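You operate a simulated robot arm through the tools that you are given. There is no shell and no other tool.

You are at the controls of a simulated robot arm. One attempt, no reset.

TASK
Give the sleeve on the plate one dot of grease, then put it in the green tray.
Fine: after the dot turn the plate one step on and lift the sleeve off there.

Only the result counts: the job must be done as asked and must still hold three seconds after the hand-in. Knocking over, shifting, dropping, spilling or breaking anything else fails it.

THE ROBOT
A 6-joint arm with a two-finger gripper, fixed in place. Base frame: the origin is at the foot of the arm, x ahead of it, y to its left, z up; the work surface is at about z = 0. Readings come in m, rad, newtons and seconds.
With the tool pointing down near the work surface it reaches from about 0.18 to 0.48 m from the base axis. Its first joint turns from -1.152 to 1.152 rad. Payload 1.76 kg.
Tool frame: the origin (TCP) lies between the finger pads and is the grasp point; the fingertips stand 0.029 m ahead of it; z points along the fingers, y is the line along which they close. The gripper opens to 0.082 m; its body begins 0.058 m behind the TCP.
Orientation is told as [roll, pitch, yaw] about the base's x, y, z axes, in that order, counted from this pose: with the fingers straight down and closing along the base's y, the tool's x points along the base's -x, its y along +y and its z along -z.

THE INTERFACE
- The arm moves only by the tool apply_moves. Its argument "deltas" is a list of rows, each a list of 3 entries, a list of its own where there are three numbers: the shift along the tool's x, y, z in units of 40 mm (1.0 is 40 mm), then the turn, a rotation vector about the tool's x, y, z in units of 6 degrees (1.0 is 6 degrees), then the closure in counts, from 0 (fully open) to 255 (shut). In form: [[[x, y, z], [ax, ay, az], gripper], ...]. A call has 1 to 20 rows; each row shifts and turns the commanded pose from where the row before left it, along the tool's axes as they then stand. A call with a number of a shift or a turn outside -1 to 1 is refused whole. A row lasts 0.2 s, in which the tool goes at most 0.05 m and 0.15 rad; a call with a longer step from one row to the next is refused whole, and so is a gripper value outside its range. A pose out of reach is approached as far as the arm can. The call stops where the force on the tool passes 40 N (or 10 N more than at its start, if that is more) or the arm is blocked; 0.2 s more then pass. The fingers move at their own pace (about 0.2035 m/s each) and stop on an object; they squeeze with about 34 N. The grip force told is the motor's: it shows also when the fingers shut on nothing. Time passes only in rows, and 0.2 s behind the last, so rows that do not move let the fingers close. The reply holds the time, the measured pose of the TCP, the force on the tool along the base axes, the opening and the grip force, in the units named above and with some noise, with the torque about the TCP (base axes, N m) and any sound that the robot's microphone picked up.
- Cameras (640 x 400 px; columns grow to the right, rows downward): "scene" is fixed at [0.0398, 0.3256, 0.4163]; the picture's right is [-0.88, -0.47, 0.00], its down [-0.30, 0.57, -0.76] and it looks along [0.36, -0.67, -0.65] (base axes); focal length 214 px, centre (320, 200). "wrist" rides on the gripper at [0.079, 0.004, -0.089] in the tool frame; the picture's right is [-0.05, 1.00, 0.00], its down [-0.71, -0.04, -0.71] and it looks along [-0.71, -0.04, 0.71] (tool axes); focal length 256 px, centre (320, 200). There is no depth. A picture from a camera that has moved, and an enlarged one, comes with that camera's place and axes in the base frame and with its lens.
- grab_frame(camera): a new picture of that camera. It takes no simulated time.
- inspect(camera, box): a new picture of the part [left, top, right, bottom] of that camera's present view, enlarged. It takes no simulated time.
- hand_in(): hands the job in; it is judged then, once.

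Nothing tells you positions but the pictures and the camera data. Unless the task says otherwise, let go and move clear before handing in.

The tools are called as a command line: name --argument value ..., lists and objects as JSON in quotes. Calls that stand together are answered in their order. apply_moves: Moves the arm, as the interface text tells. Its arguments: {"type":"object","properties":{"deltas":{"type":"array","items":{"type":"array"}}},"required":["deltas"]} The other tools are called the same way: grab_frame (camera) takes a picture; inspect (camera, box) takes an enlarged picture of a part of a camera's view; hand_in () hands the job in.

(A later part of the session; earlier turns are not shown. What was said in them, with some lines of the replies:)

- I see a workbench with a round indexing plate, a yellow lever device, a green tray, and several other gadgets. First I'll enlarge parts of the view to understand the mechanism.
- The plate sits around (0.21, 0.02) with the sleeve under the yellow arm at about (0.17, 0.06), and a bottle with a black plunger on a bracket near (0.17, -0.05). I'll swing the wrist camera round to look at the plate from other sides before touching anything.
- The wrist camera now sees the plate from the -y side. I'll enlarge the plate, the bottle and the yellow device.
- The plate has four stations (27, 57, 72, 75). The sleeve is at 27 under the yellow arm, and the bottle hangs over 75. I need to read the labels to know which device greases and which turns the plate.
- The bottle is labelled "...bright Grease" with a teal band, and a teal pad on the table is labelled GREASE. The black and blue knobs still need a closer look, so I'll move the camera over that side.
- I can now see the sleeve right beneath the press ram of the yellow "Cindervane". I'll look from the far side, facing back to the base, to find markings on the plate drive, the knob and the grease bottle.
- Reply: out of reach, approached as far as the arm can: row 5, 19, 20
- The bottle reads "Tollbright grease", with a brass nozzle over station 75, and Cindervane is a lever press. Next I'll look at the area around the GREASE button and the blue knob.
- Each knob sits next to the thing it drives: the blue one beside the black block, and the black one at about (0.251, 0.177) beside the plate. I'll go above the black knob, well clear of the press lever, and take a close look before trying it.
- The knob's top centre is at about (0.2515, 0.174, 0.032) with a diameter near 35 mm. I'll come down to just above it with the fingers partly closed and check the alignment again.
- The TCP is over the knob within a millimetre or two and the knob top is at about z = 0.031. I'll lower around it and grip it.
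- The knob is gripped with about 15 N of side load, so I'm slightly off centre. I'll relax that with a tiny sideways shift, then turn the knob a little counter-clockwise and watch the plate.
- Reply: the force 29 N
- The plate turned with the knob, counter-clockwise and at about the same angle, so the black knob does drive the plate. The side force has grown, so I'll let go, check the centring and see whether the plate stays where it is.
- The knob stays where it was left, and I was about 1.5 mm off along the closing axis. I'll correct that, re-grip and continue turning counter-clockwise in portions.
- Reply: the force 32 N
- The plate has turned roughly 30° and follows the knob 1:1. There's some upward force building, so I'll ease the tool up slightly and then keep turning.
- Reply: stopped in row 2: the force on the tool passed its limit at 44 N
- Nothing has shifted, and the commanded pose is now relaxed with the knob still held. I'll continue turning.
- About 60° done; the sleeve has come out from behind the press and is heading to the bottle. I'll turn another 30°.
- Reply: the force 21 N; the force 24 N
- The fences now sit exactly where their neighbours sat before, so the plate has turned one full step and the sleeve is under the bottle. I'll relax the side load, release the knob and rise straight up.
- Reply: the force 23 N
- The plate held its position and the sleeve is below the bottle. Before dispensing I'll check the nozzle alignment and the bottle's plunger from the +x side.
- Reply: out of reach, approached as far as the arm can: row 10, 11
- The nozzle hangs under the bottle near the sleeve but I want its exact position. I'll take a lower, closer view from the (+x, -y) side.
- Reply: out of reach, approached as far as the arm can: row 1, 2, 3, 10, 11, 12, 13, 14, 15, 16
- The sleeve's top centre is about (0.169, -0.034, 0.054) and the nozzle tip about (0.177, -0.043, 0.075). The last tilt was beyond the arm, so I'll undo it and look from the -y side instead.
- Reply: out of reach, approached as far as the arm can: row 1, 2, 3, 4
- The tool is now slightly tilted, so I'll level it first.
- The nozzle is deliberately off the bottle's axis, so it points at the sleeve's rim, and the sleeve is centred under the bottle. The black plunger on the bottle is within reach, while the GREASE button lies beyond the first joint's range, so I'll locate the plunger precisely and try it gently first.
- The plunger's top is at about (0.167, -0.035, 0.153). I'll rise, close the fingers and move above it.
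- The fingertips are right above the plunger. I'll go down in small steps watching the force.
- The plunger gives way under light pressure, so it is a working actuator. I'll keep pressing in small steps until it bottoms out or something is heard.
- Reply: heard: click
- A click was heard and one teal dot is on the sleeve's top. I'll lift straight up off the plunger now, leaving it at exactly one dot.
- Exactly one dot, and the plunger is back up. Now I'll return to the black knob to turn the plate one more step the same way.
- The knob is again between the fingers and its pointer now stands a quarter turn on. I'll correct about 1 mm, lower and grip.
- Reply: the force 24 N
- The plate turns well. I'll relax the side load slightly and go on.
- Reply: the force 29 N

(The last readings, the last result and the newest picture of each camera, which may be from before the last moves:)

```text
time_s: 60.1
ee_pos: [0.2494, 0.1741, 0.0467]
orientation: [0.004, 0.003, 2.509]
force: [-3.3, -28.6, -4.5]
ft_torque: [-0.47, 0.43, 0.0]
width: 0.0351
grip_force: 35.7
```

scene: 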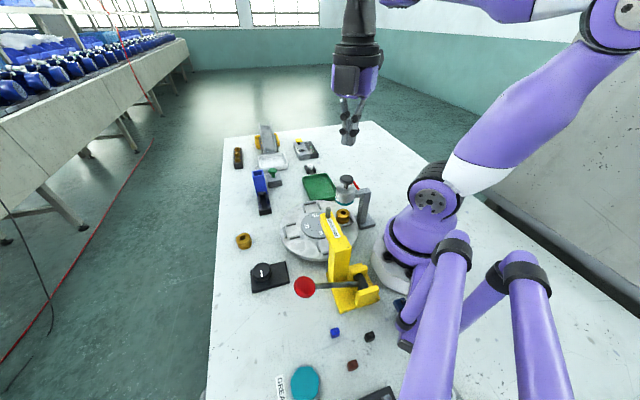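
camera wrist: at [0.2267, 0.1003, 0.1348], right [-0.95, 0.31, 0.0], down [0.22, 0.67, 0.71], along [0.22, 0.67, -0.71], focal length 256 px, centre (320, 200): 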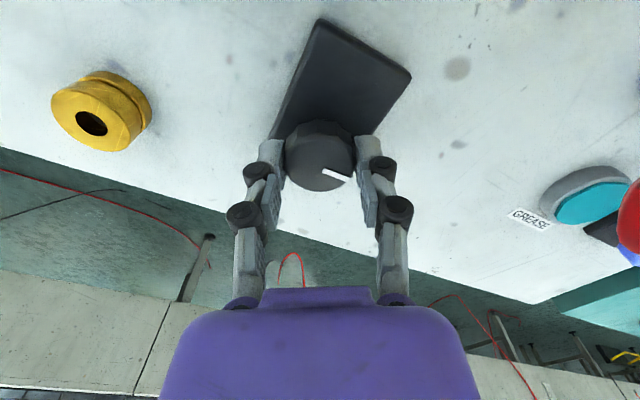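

apply_moves --deltas '[[[0.02, 0.03, 0], [0, 0, 0], 180], [[0, 0, 0], [0, 0, -0.5], 180], [[0, 0, 0], [0, 0, -0.5], 180], [[0, 0, 0], [0, 0, -0.5], 180], [[0, 0, 0], [0, 0, -0.5], 180], [[0, 0, 0], [0, 0, -0.5], 180], [[0, 0, 0], [0, 0, -0.5], 180], [[0, 0, 0], [0, 0, -0.5], 180], [[0, 0, 0], [0, 0, 0], 180]]'

inspect --camera "scene" --box '[310, 180, 380, 250]'

inspect --camera "scene" --box '[270, 195, 370, 265]'

```text
time_s: 62.1
ee_pos: [0.2495, 0.1734, 0.0461]
orientation: [0.002, -0.001, 2.876]
force: [-10.6, 2.9, -25.2]
ft_torque: [0.2, 0.5, -0.94]
width: 0.0353
grip_force: 36.1
```

```text
5.71 times, centred on (345, 215) of scene
camera zoom: at [0.0398, 0.3256, 0.4163], right [-0.88, -0.47, 0.0], down [-0.3, 0.57, -0.76], along [0.36, -0.67, -0.65], focal length 1226 px, centre (177, 114)
```

zoom: 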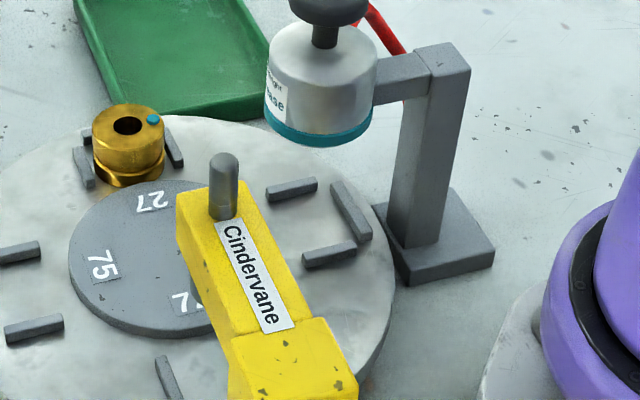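

```text
5.71 times, centred on (320, 230) of scene
camera zoom: at [0.0398, 0.3256, 0.4163], right [-0.88, -0.47, 0.0], down [-0.3, 0.57, -0.76], along [0.36, -0.67, -0.65], focal length 1226 px, centre (320, 29)
```

zoom: 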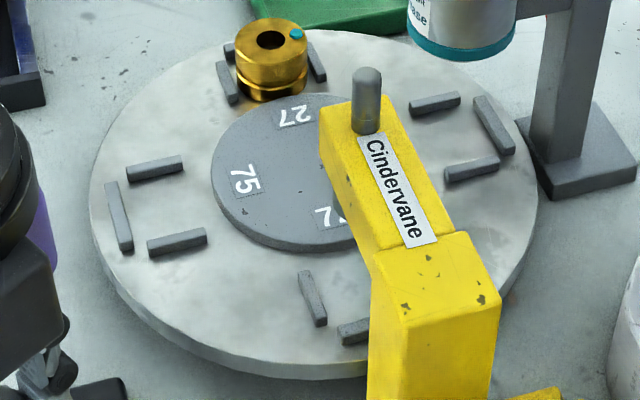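

The sleeve with its dot has arrived at the open position near the tray and the fences line up with the original pattern. I'll release the knob and rise.

apply_moves --deltas '[[[0, 0, 0], [0, 0, 0], 80], [[0, 0, 0], [0, 0, 0], 80], [[0, 0, 0], [0, 0, 0], 80], [[0, 0, -0.5], [0, 0, 0], 80], [[0, 0, -1], [0, 0, 0], 80], [[0, 0, -1], [0, 0, 0], 80], [[0, 0, -1], [0, 0, 0], 80], [[0, 0, -1], [0, 0, 0], 80]]'

inspect --camera "scene" --box '[270, 160, 370, 265]'

inspect --camera "scene" --box '[290, 180, 340, 225]'

grab_frame --camera "scene"

```text
time_s: 63.9
ee_pos: [0.2504, 0.1733, 0.228]
orientation: [0.001, 0.001, 2.874]
force: [-0.7, -0.2, 0.0]
ft_torque: [0.0, 0.04, -0.01]
width: 0.0565
grip_force: 0.0
```

```text
3.81 times, centred on (320, 212) of scene
camera zoom: at [0.0398, 0.3256, 0.4163], right [-0.88, -0.47, 0.0], down [-0.3, 0.57, -0.76], along [0.36, -0.67, -0.65], focal length 817 px, centre (320, 152)
```

zoom: 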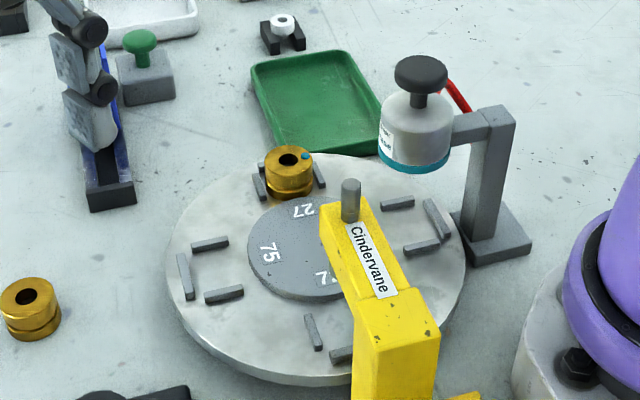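

```text
8.89 times, centred on (315, 202) of scene
camera zoom: at [0.0398, 0.3256, 0.4163], right [-0.88, -0.47, 0.0], down [-0.3, 0.57, -0.76], along [0.36, -0.67, -0.65], focal length 1906 px, centre (364, 178)
```

zoom: 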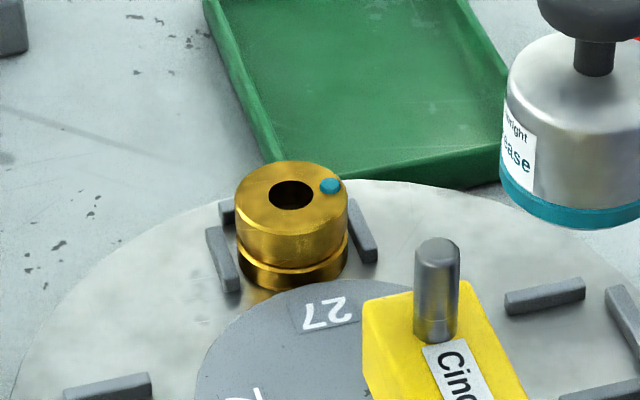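

```text
taken
```

scene: 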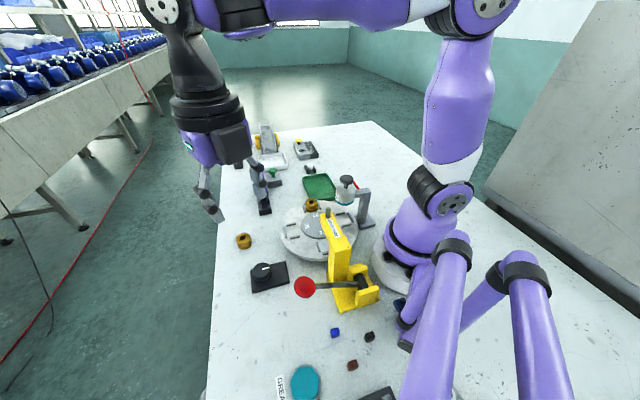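

The sleeve is at about (0.2545, -0.032) with the top near z = 0.054, clear overhead, and its dot faces the (-x, -y) side. I'll turn the gripper so it closes along x, well away from the dot and the bottle, and move above the sleeve.

apply_moves --deltas '[[[0, 0, 0], [0, 0, 0.957], 80], [[0, 0, 0], [0, 0, 0.957], 80], [[0, 0, 0], [0, 0, 0.957], 80], [[0, 0, 0], [0, 0, 0.957], 80], [[0, 0, 0], [0, 0, 0.957], 80], [[0, 0, 0], [0, 0, 0.957], 80], [[0, 0, 0], [0, 0, 0.957], 80], [[0, 0, 0], [0, 0, 0.957], 80], [[0, 0, 0], [0, 0, 0.957], 80], [[0, 0, 0], [0, 0, 0.957], 80], [[0, 0, 0], [0, 0, 0.957], 80], [[0, 0, 0], [0, 0, 0.957], 80], [[0, 0, 0], [0, 0, 0.957], 80], [[0.855, -0.017, 0], [0, 0, 0], 80], [[0.855, -0.017, 0], [0, 0, 0], 80], [[0.855, -0.017, 0], [0, 0, 0], 80], [[0.855, -0.017, 0], [0, 0, 0], 80], [[0.855, -0.017, 0], [0, 0, 0], 80], [[0.855, -0.017, 0], [0, 0, 0], 80]]'

grab_frame --camera "wrist"

inspect --camera "wrist" --box '[240, 0, 400, 140]'

```text
time_s: 67.9
ee_pos: [0.2544, -0.0319, 0.2266]
orientation: [0.0, 0.003, 1.574]
force: [0.3, -0.3, 0.1]
ft_torque: [0.02, 0.0, -0.02]
width: 0.0562
grip_force: 0.1
```

```text
taken
camera wrist: at [0.2504, -0.1104, 0.3152], right [-1.0, 0.05, 0.0], down [0.04, 0.71, 0.71], along [0.04, 0.71, -0.71], focal length 256 px, centre (320, 200)
```

wrist: 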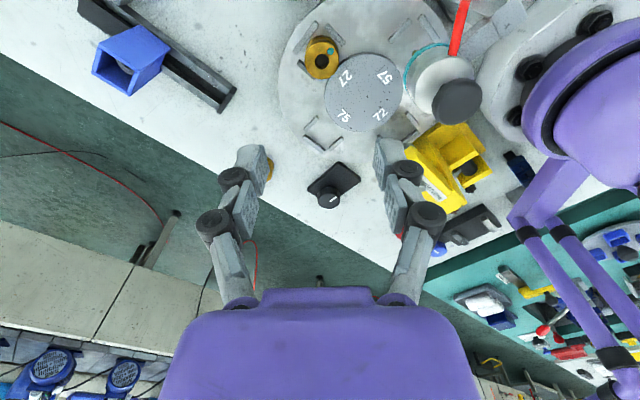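

```text
2.86 times, centred on (320, 70) of wrist
camera zoom: at [0.2504, -0.1104, 0.3152], right [-1.0, 0.05, 0.0], down [0.04, 0.71, 0.71], along [0.04, 0.71, -0.71], focal length 731 px, centre (320, 571)
```

zoom: 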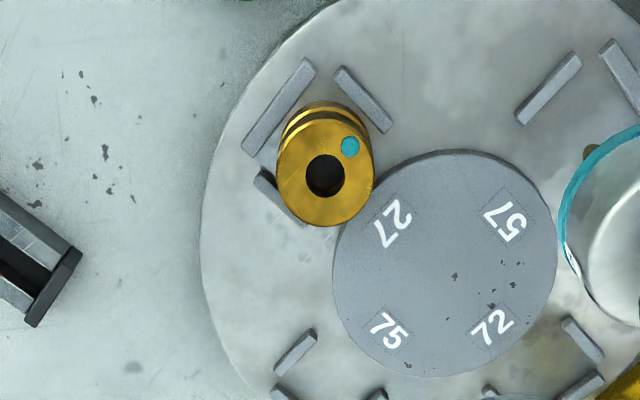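

The sleeve is within 2 mm of the tool axis. I'll fine-adjust, come down to just above it and check again.

apply_moves --deltas '[[[0.02, 0.035, 0], [0, 0, 0], 80], [[0, 0, 0.79], [0, 0, 0], 80], [[0, 0, 0.79], [0, 0, 0], 80], [[0, 0, 0.79], [0, 0, 0], 80], [[0, 0, 0.79], [0, 0, 0], 80], [[0, 0, 0], [0, 0, 0], 80]]'

grab_frame --camera "wrist"

inspect --camera "wrist" --box '[250, 40, 390, 180]'

inspect --camera "scene" --box '[260, 130, 380, 250]'

```text
time_s: 69.3
ee_pos: [0.254, -0.0323, 0.0994]
orientation: [-0.001, 0.004, 1.574]
force: [-0.1, -0.2, 0.2]
ft_torque: [-0.02, 0.03, 0.0]
width: 0.0561
grip_force: 0.1
```

```text
taken
camera wrist: at [0.2498, -0.1113, 0.1879], right [-1.0, 0.05, 0.0], down [0.04, 0.71, 0.71], along [0.04, 0.71, -0.71], focal length 256 px, centre (320, 200)
```

wrist: 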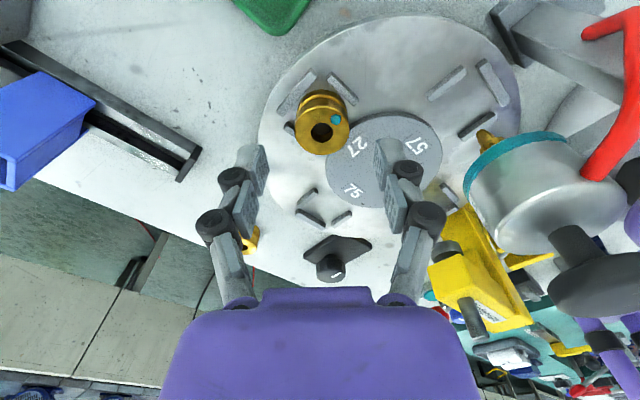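

```text
2.86 times, centred on (320, 110) of wrist
camera zoom: at [0.2498, -0.1113, 0.1879], right [-1.0, 0.05, 0.0], down [0.04, 0.71, 0.71], along [0.04, 0.71, -0.71], focal length 731 px, centre (320, 457)
```

zoom: 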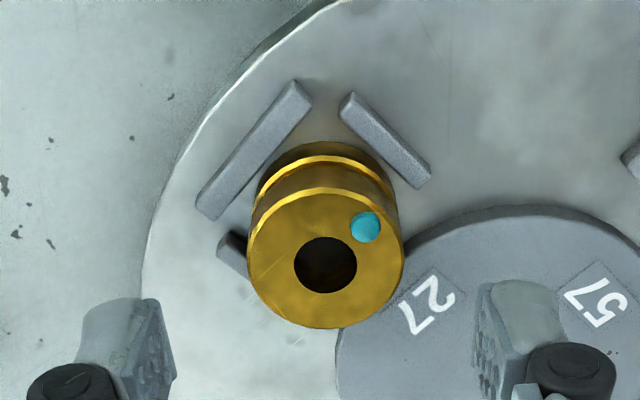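

```text
3.33 times, centred on (320, 190) of scene
camera zoom: at [0.0398, 0.3256, 0.4163], right [-0.88, -0.47, 0.0], down [-0.3, 0.57, -0.76], along [0.36, -0.67, -0.65], focal length 715 px, centre (320, 233)
```

zoom: 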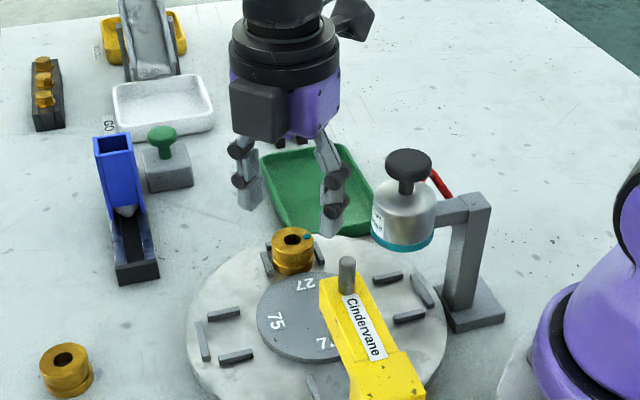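

The alignment is within about 1 mm. I'll lower so the fingertips stay just above the fences and take hold of the upper part of the sleeve.

apply_moves --deltas '[[[0.025, 0.028, 0], [0, 0, 0], 80], [[0, 0, 0.35], [0, 0, 0], 80], [[0, 0, 0.33], [0, 0, 0], 80], [[0, 0, 0], [0, 0, 0], 80]]'

inspect --camera "scene" --box '[285, 170, 345, 220]'

grab_frame --camera "wrist"

```text
time_s: 70.3
ee_pos: [0.2522, -0.0337, 0.0728]
orientation: [0.001, 0.001, 1.571]
force: [-0.3, 0.4, -0.5]
ft_torque: [-0.05, -0.01, -0.01]
width: 0.0563
grip_force: 0.1
```

```text
8.00 times, centred on (315, 195) of scene
camera zoom: at [0.0398, 0.3256, 0.4163], right [-0.88, -0.47, 0.0], down [-0.3, 0.57, -0.76], along [0.36, -0.67, -0.65], focal length 1716 px, centre (360, 240)
```

zoom: 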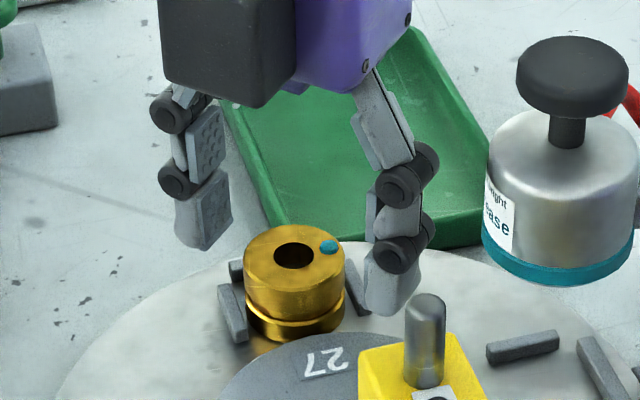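

```text
taken
camera wrist: at [0.2483, -0.112, 0.1616], right [-1.0, 0.05, 0.0], down [0.04, 0.71, 0.71], along [0.04, 0.71, -0.71], focal length 256 px, centre (320, 200)
```

wrist: 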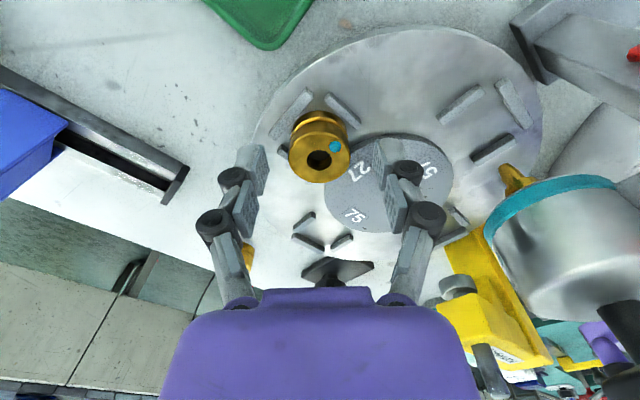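

Everything is lined up: sleeve centred between the fingers, tips above the fences. Closing now.

apply_moves --deltas '[[[0, 0, 0], [0, 0, 0], 200], [[0, 0, 0], [0, 0, 0], 200], [[0, 0, 0], [0, 0, 0], 200]]'

inspect --camera "scene" --box '[285, 170, 345, 220]'

inspect --camera "wrist" --box '[260, 90, 380, 210]'

```text
time_s: 71.1
ee_pos: [0.2531, -0.0328, 0.0748]
orientation: [0.0, 0.002, 1.572]
force: [1.0, -1.0, 8.8]
ft_torque: [0.0, 0.06, 0.0]
width: 0.0307
grip_force: 34.2
```

```text
8.00 times, centred on (315, 195) of scene
camera zoom: at [0.0398, 0.3256, 0.4163], right [-0.88, -0.47, 0.0], down [-0.3, 0.57, -0.76], along [0.36, -0.67, -0.65], focal length 1716 px, centre (360, 240)
```

zoom: 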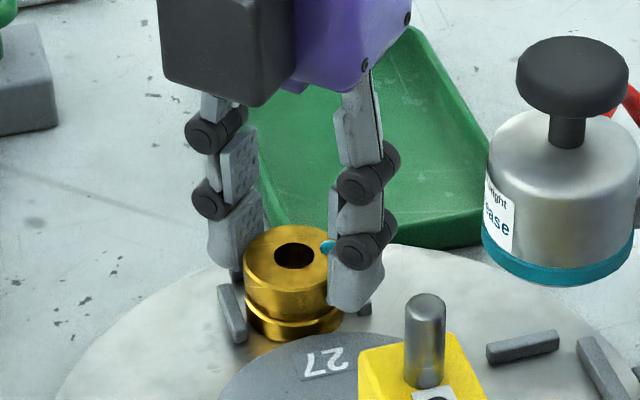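

```text
3.33 times, centred on (320, 150) of wrist
camera zoom: at [0.2485, -0.112, 0.1619], right [-1.0, 0.05, 0.0], down [0.04, 0.71, 0.71], along [0.04, 0.71, -0.71], focal length 853 px, centre (320, 367)
```

zoom: 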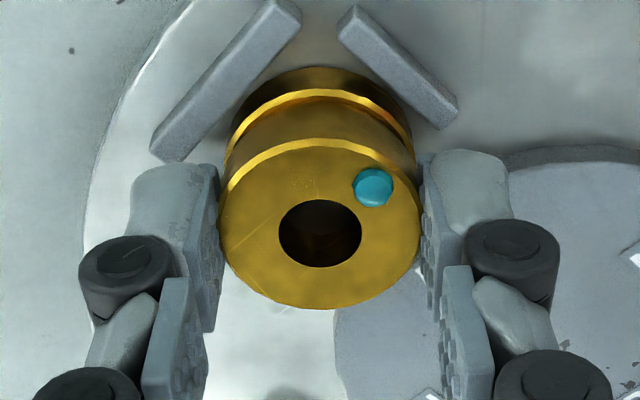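

The sleeve is held at 30.7 mm with the dot untouched. I'll lift it straight up slowly.

apply_moves --deltas '[[[0, 0, -0.2], [0, 0, 0], 200], [[0, 0, -0.3], [0, 0, 0], 200], [[0, 0, -0.5], [0, 0, 0], 200], [[0, 0, -0.5], [0, 0, 0], 200], [[0, 0, -0.5], [0, 0, 0], 200], [[0, 0, 0], [0, 0, 0], 200]]'

grab_frame --camera "wrist"

inspect --camera "scene" --box '[260, 130, 380, 250]'

```text
time_s: 72.5
ee_pos: [0.2521, -0.0332, 0.1538]
orientation: [0.0, 0.001, 1.573]
force: [0.4, -0.1, -0.6]
ft_torque: [-0.02, -0.03, 0.01]
width: 0.0309
grip_force: 34.4
```

```text
taken
camera wrist: at [0.248, -0.112, 0.2415], right [-1.0, 0.05, 0.0], down [0.04, 0.71, 0.71], along [0.04, 0.71, -0.71], focal length 256 px, centre (320, 200)
```

wrist: 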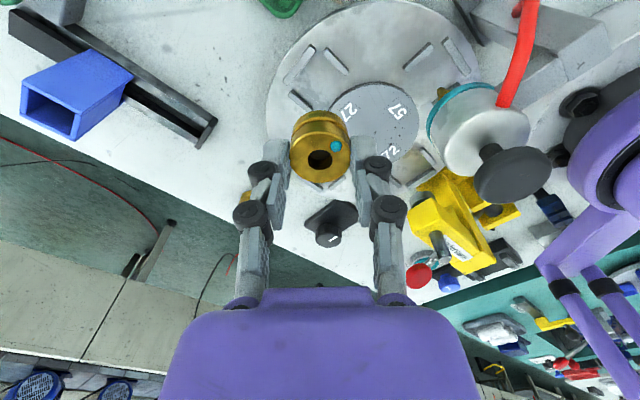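

```text
3.33 times, centred on (320, 190) of scene
camera zoom: at [0.0398, 0.3256, 0.4163], right [-0.88, -0.47, 0.0], down [-0.3, 0.57, -0.76], along [0.36, -0.67, -0.65], focal length 715 px, centre (320, 233)
```

zoom: 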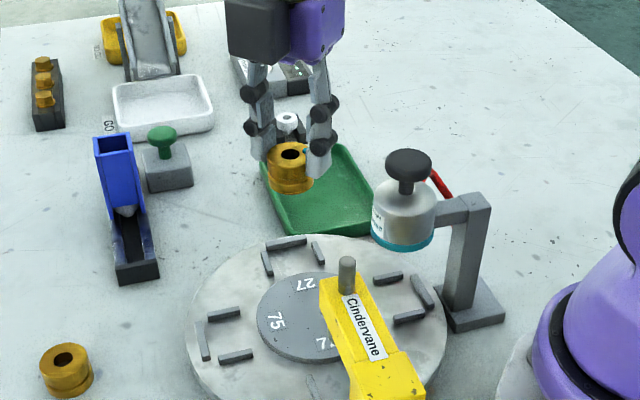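

The sleeve is lifted clean off the plate. The tray's centre works out at about (0.292, -0.150), with its long side along (+x, -y), so I'll carry the sleeve over and align the fingers with the long side.

apply_moves --deltas '[[[0.73, -0.25, 0], [0, 0, 0], 200], [[0.73, -0.25, 0], [0, 0, 0], 200], [[0.73, -0.25, 0], [0, 0, 0], 200], [[0.73, -0.25, 0], [0, 0, 0], 200], [[0, 0, 0], [0, 0, 0.9375], 200], [[0, 0, 0], [0, 0, 0.9375], 200], [[0, 0, 0], [0, 0, 0.9375], 200], [[0, 0, 0], [0, 0, 0.9375], 200], [[0, 0, 0], [0, 0, 0.9375], 200], [[0, 0, 0], [0, 0, 0.9375], 200], [[0, 0, 0], [0, 0, 0.9375], 200], [[0, 0, 0], [0, 0, 0.9375], 200], [[0, 0, 0], [0, 0, 0], 200]]'

grab_frame --camera "wrist"

inspect --camera "scene" --box '[250, 110, 370, 220]'

```text
time_s: 75.3
ee_pos: [0.2925, -0.149, 0.1535]
orientation: [-0.002, -0.001, 0.787]
force: [-0.5, -0.1, -0.3]
ft_torque: [0.0, -0.04, -0.01]
width: 0.031
grip_force: 33.8
```

```text
taken
camera wrist: at [0.2335, -0.2021, 0.2415], right [-0.67, 0.74, 0.0], down [0.53, 0.47, 0.71], along [0.53, 0.47, -0.71], focal length 256 px, centre (320, 200)
```

wrist: 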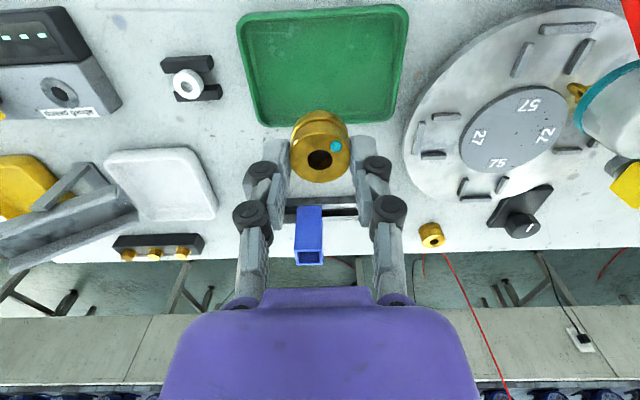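

```text
3.64 times, centred on (310, 165) of scene
camera zoom: at [0.0398, 0.3256, 0.4163], right [-0.88, -0.47, 0.0], down [-0.3, 0.57, -0.76], along [0.36, -0.67, -0.65], focal length 780 px, centre (356, 327)
```

zoom: 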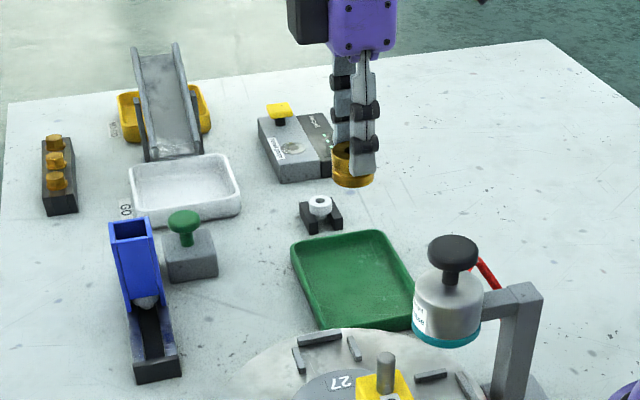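

The sleeve hangs over the tray, about 5 mm off its centre. I'll correct that and lower it most of the way.

apply_moves --deltas '[[[0.085, 0.095, 0], [0, 0, 0], 200], [[0, 0, 0.6], [0, 0, 0], 200], [[0, 0, 0.6], [0, 0, 0], 200], [[0, 0, 0.6], [0, 0, 0], 200], [[0, 0, 0.4], [0, 0, 0], 200], [[0, 0, 0], [0, 0, 0], 200]]'

grab_frame --camera "wrist"

inspect --camera "scene" --box '[280, 130, 370, 220]'

```text
time_s: 76.7
ee_pos: [0.2864, -0.1485, 0.0661]
orientation: [-0.002, -0.001, 0.786]
force: [0.1, 0.6, -1.0]
ft_torque: [0.0, 0.02, -0.02]
width: 0.0307
grip_force: 34.2
```

```text
taken
camera wrist: at [0.2282, -0.2018, 0.1538], right [-0.67, 0.74, 0.0], down [0.52, 0.47, 0.71], along [0.53, 0.47, -0.71], focal length 256 px, centre (320, 200)
```

wrist: 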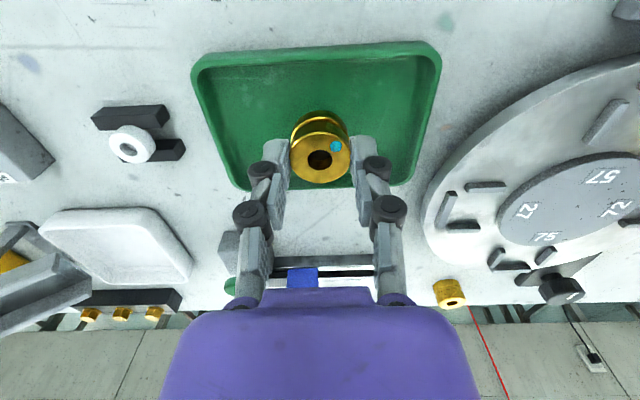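

```text
4.44 times, centred on (325, 175) of scene
camera zoom: at [0.0398, 0.3256, 0.4163], right [-0.88, -0.47, 0.0], down [-0.3, 0.57, -0.76], along [0.36, -0.67, -0.65], focal length 953 px, centre (298, 311)
```

zoom: 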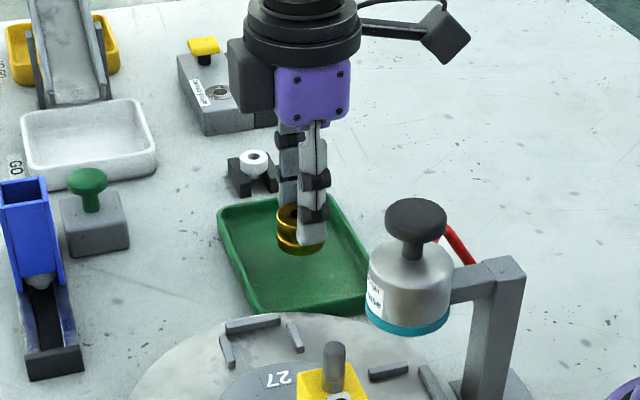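

apply_moves --deltas '[[[0, 0, 0.1], [0, 0, 0], 200], [[0, 0, 0.1], [0, 0, 0], 200], [[0, 0, 0.1], [0, 0, 0], 200], [[0, 0, 0.08], [0, 0, 0], 200], [[0, 0, 0], [0, 0, 0], 200]]'

inspect --camera "scene" --box '[290, 150, 350, 210]'

```text
time_s: 77.9
ee_pos: [0.2868, -0.1496, 0.0508]
orientation: [0.0, -0.001, 0.789]
force: [0.0, 0.3, -0.5]
ft_torque: [0.02, 0.0, 0.03]
width: 0.0309
grip_force: 34.0
```

```text
6.67 times, centred on (320, 180) of scene
camera zoom: at [0.0398, 0.3256, 0.4163], right [-0.88, -0.47, 0.0], down [-0.3, 0.57, -0.76], along [0.36, -0.67, -0.65], focal length 1430 px, centre (320, 333)
```

zoom: 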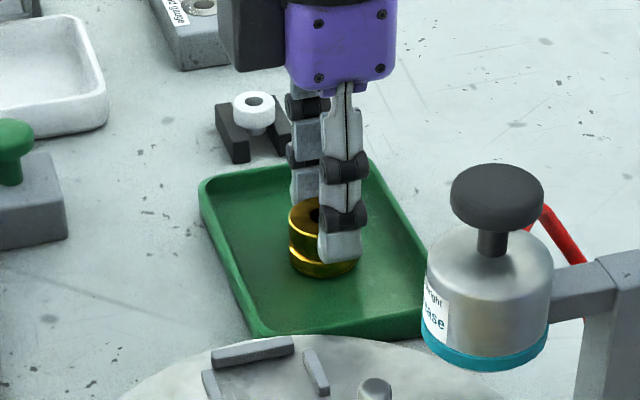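

apply_moves --deltas '[[[0, 0, 0.04], [0, 0, 0], 200], [[0, 0, 0.04], [0, 0, 0], 200], [[0, 0, 0], [0, 0, 0], 200]]'

```text
time_s: 78.7
ee_pos: [0.2871, -0.1498, 0.0471]
orientation: [-0.003, -0.001, 0.789]
force: [-4.3, 3.9, 27.9]
ft_torque: [0.08, 0.19, 0.03]
width: 0.0309
grip_force: 34.3
```

The sleeve has touched down on the tray floor. I'll relieve most of the pressure, then open and rise.

apply_moves --deltas '[[[0, 0, -0.04], [0, 0, 0], 200], [[0, 0, 0], [0, 0, 0], 200]]'

```text
time_s: 79.3
ee_pos: [0.2871, -0.149, 0.0475]
orientation: [0.0, 0.001, 0.785]
force: [0.0, -0.6, -0.2]
ft_torque: [-0.03, 0.0, 0.0]
width: 0.0309
grip_force: 34.4
```

apply_moves --deltas '[[[0, 0, 0], [0, 0, 0], 130], [[0, 0, 0], [0, 0, 0], 80], [[0, 0, 0], [0, 0, 0], 80], [[0, 0, -0.3], [0, 0, 0], 80], [[0, 0, -0.6], [0, 0, 0], 80], [[0, 0, -0.9], [0, 0, 0], 80], [[0, 0, -1], [0, 0, 0], 80], [[0, 0, -1], [0, 0, 0], 80], [[0, 0, 0], [0, 0, 0], 80]]'

grab_frame --camera "scene"

inspect --camera "scene" --box '[290, 150, 350, 210]'

grab_frame --camera "wrist"

```text
time_s: 81.3
ee_pos: [0.2879, -0.1498, 0.199]
orientation: [-0.001, 0.001, 0.788]
force: [0.1, 0.0, 0.3]
ft_torque: [0.01, -0.02, 0.01]
width: 0.0564
grip_force: 0.1
```

```text
taken
```

scene: 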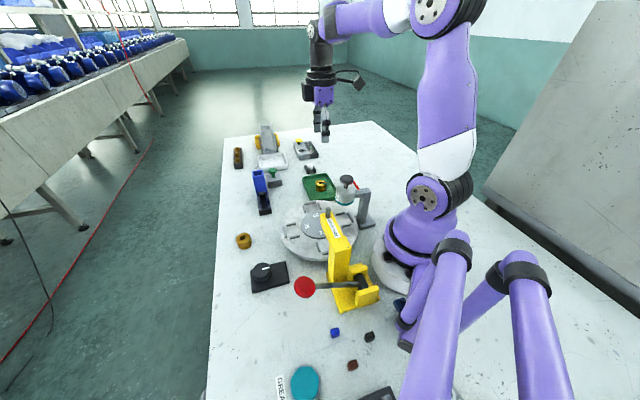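

```text
6.67 times, centred on (320, 180) of scene
camera zoom: at [0.0398, 0.3256, 0.4163], right [-0.88, -0.47, 0.0], down [-0.3, 0.57, -0.76], along [0.36, -0.67, -0.65], focal length 1430 px, centre (320, 333)
```

zoom: 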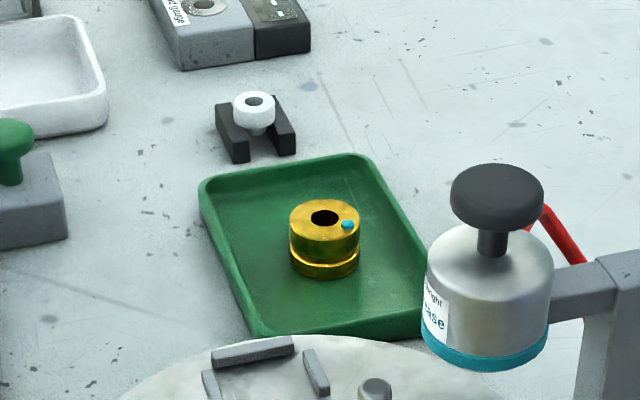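

```text
taken
camera wrist: at [0.2281, -0.2019, 0.2883], right [-0.67, 0.74, 0.0], down [0.52, 0.47, 0.71], along [0.53, 0.47, -0.71], focal length 256 px, centre (320, 200)
```

wrist: 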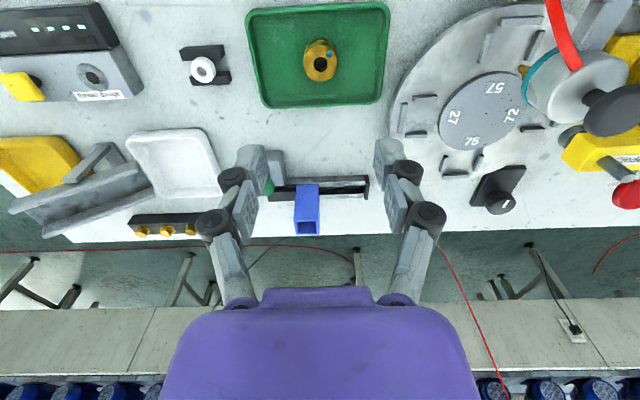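

The sleeve stands upright in the green tray with a single teal dot on top. The gripper is open and well clear, and everything else is where it was, so I'm handing in.

hand_in

```text
The job is handed in.
```

The sleeve got one dot of grease and is standing upright in the green tray. I've handed the job in; no verdict on it has come back yet.

- **Getting it under the greaser:** the sleeve started under the yellow press, not the grease bottle. I turned the plate one step counter-clockwise with the black knob beside it.
- **The dot:** I pressed the plunger on top of the bottle once. It clicked, and a single teal dot showed on the sleeve's top face. I didn't use the button labelled GREASE, because it sits outside the first joint's range.
- **Taking it off:** I turned the plate one more step the same way and lifted the sleeve off there, without touching the dot.

In the last pictures everything else looked to be where it started. The gripper was open and clear of everything when I handed in.
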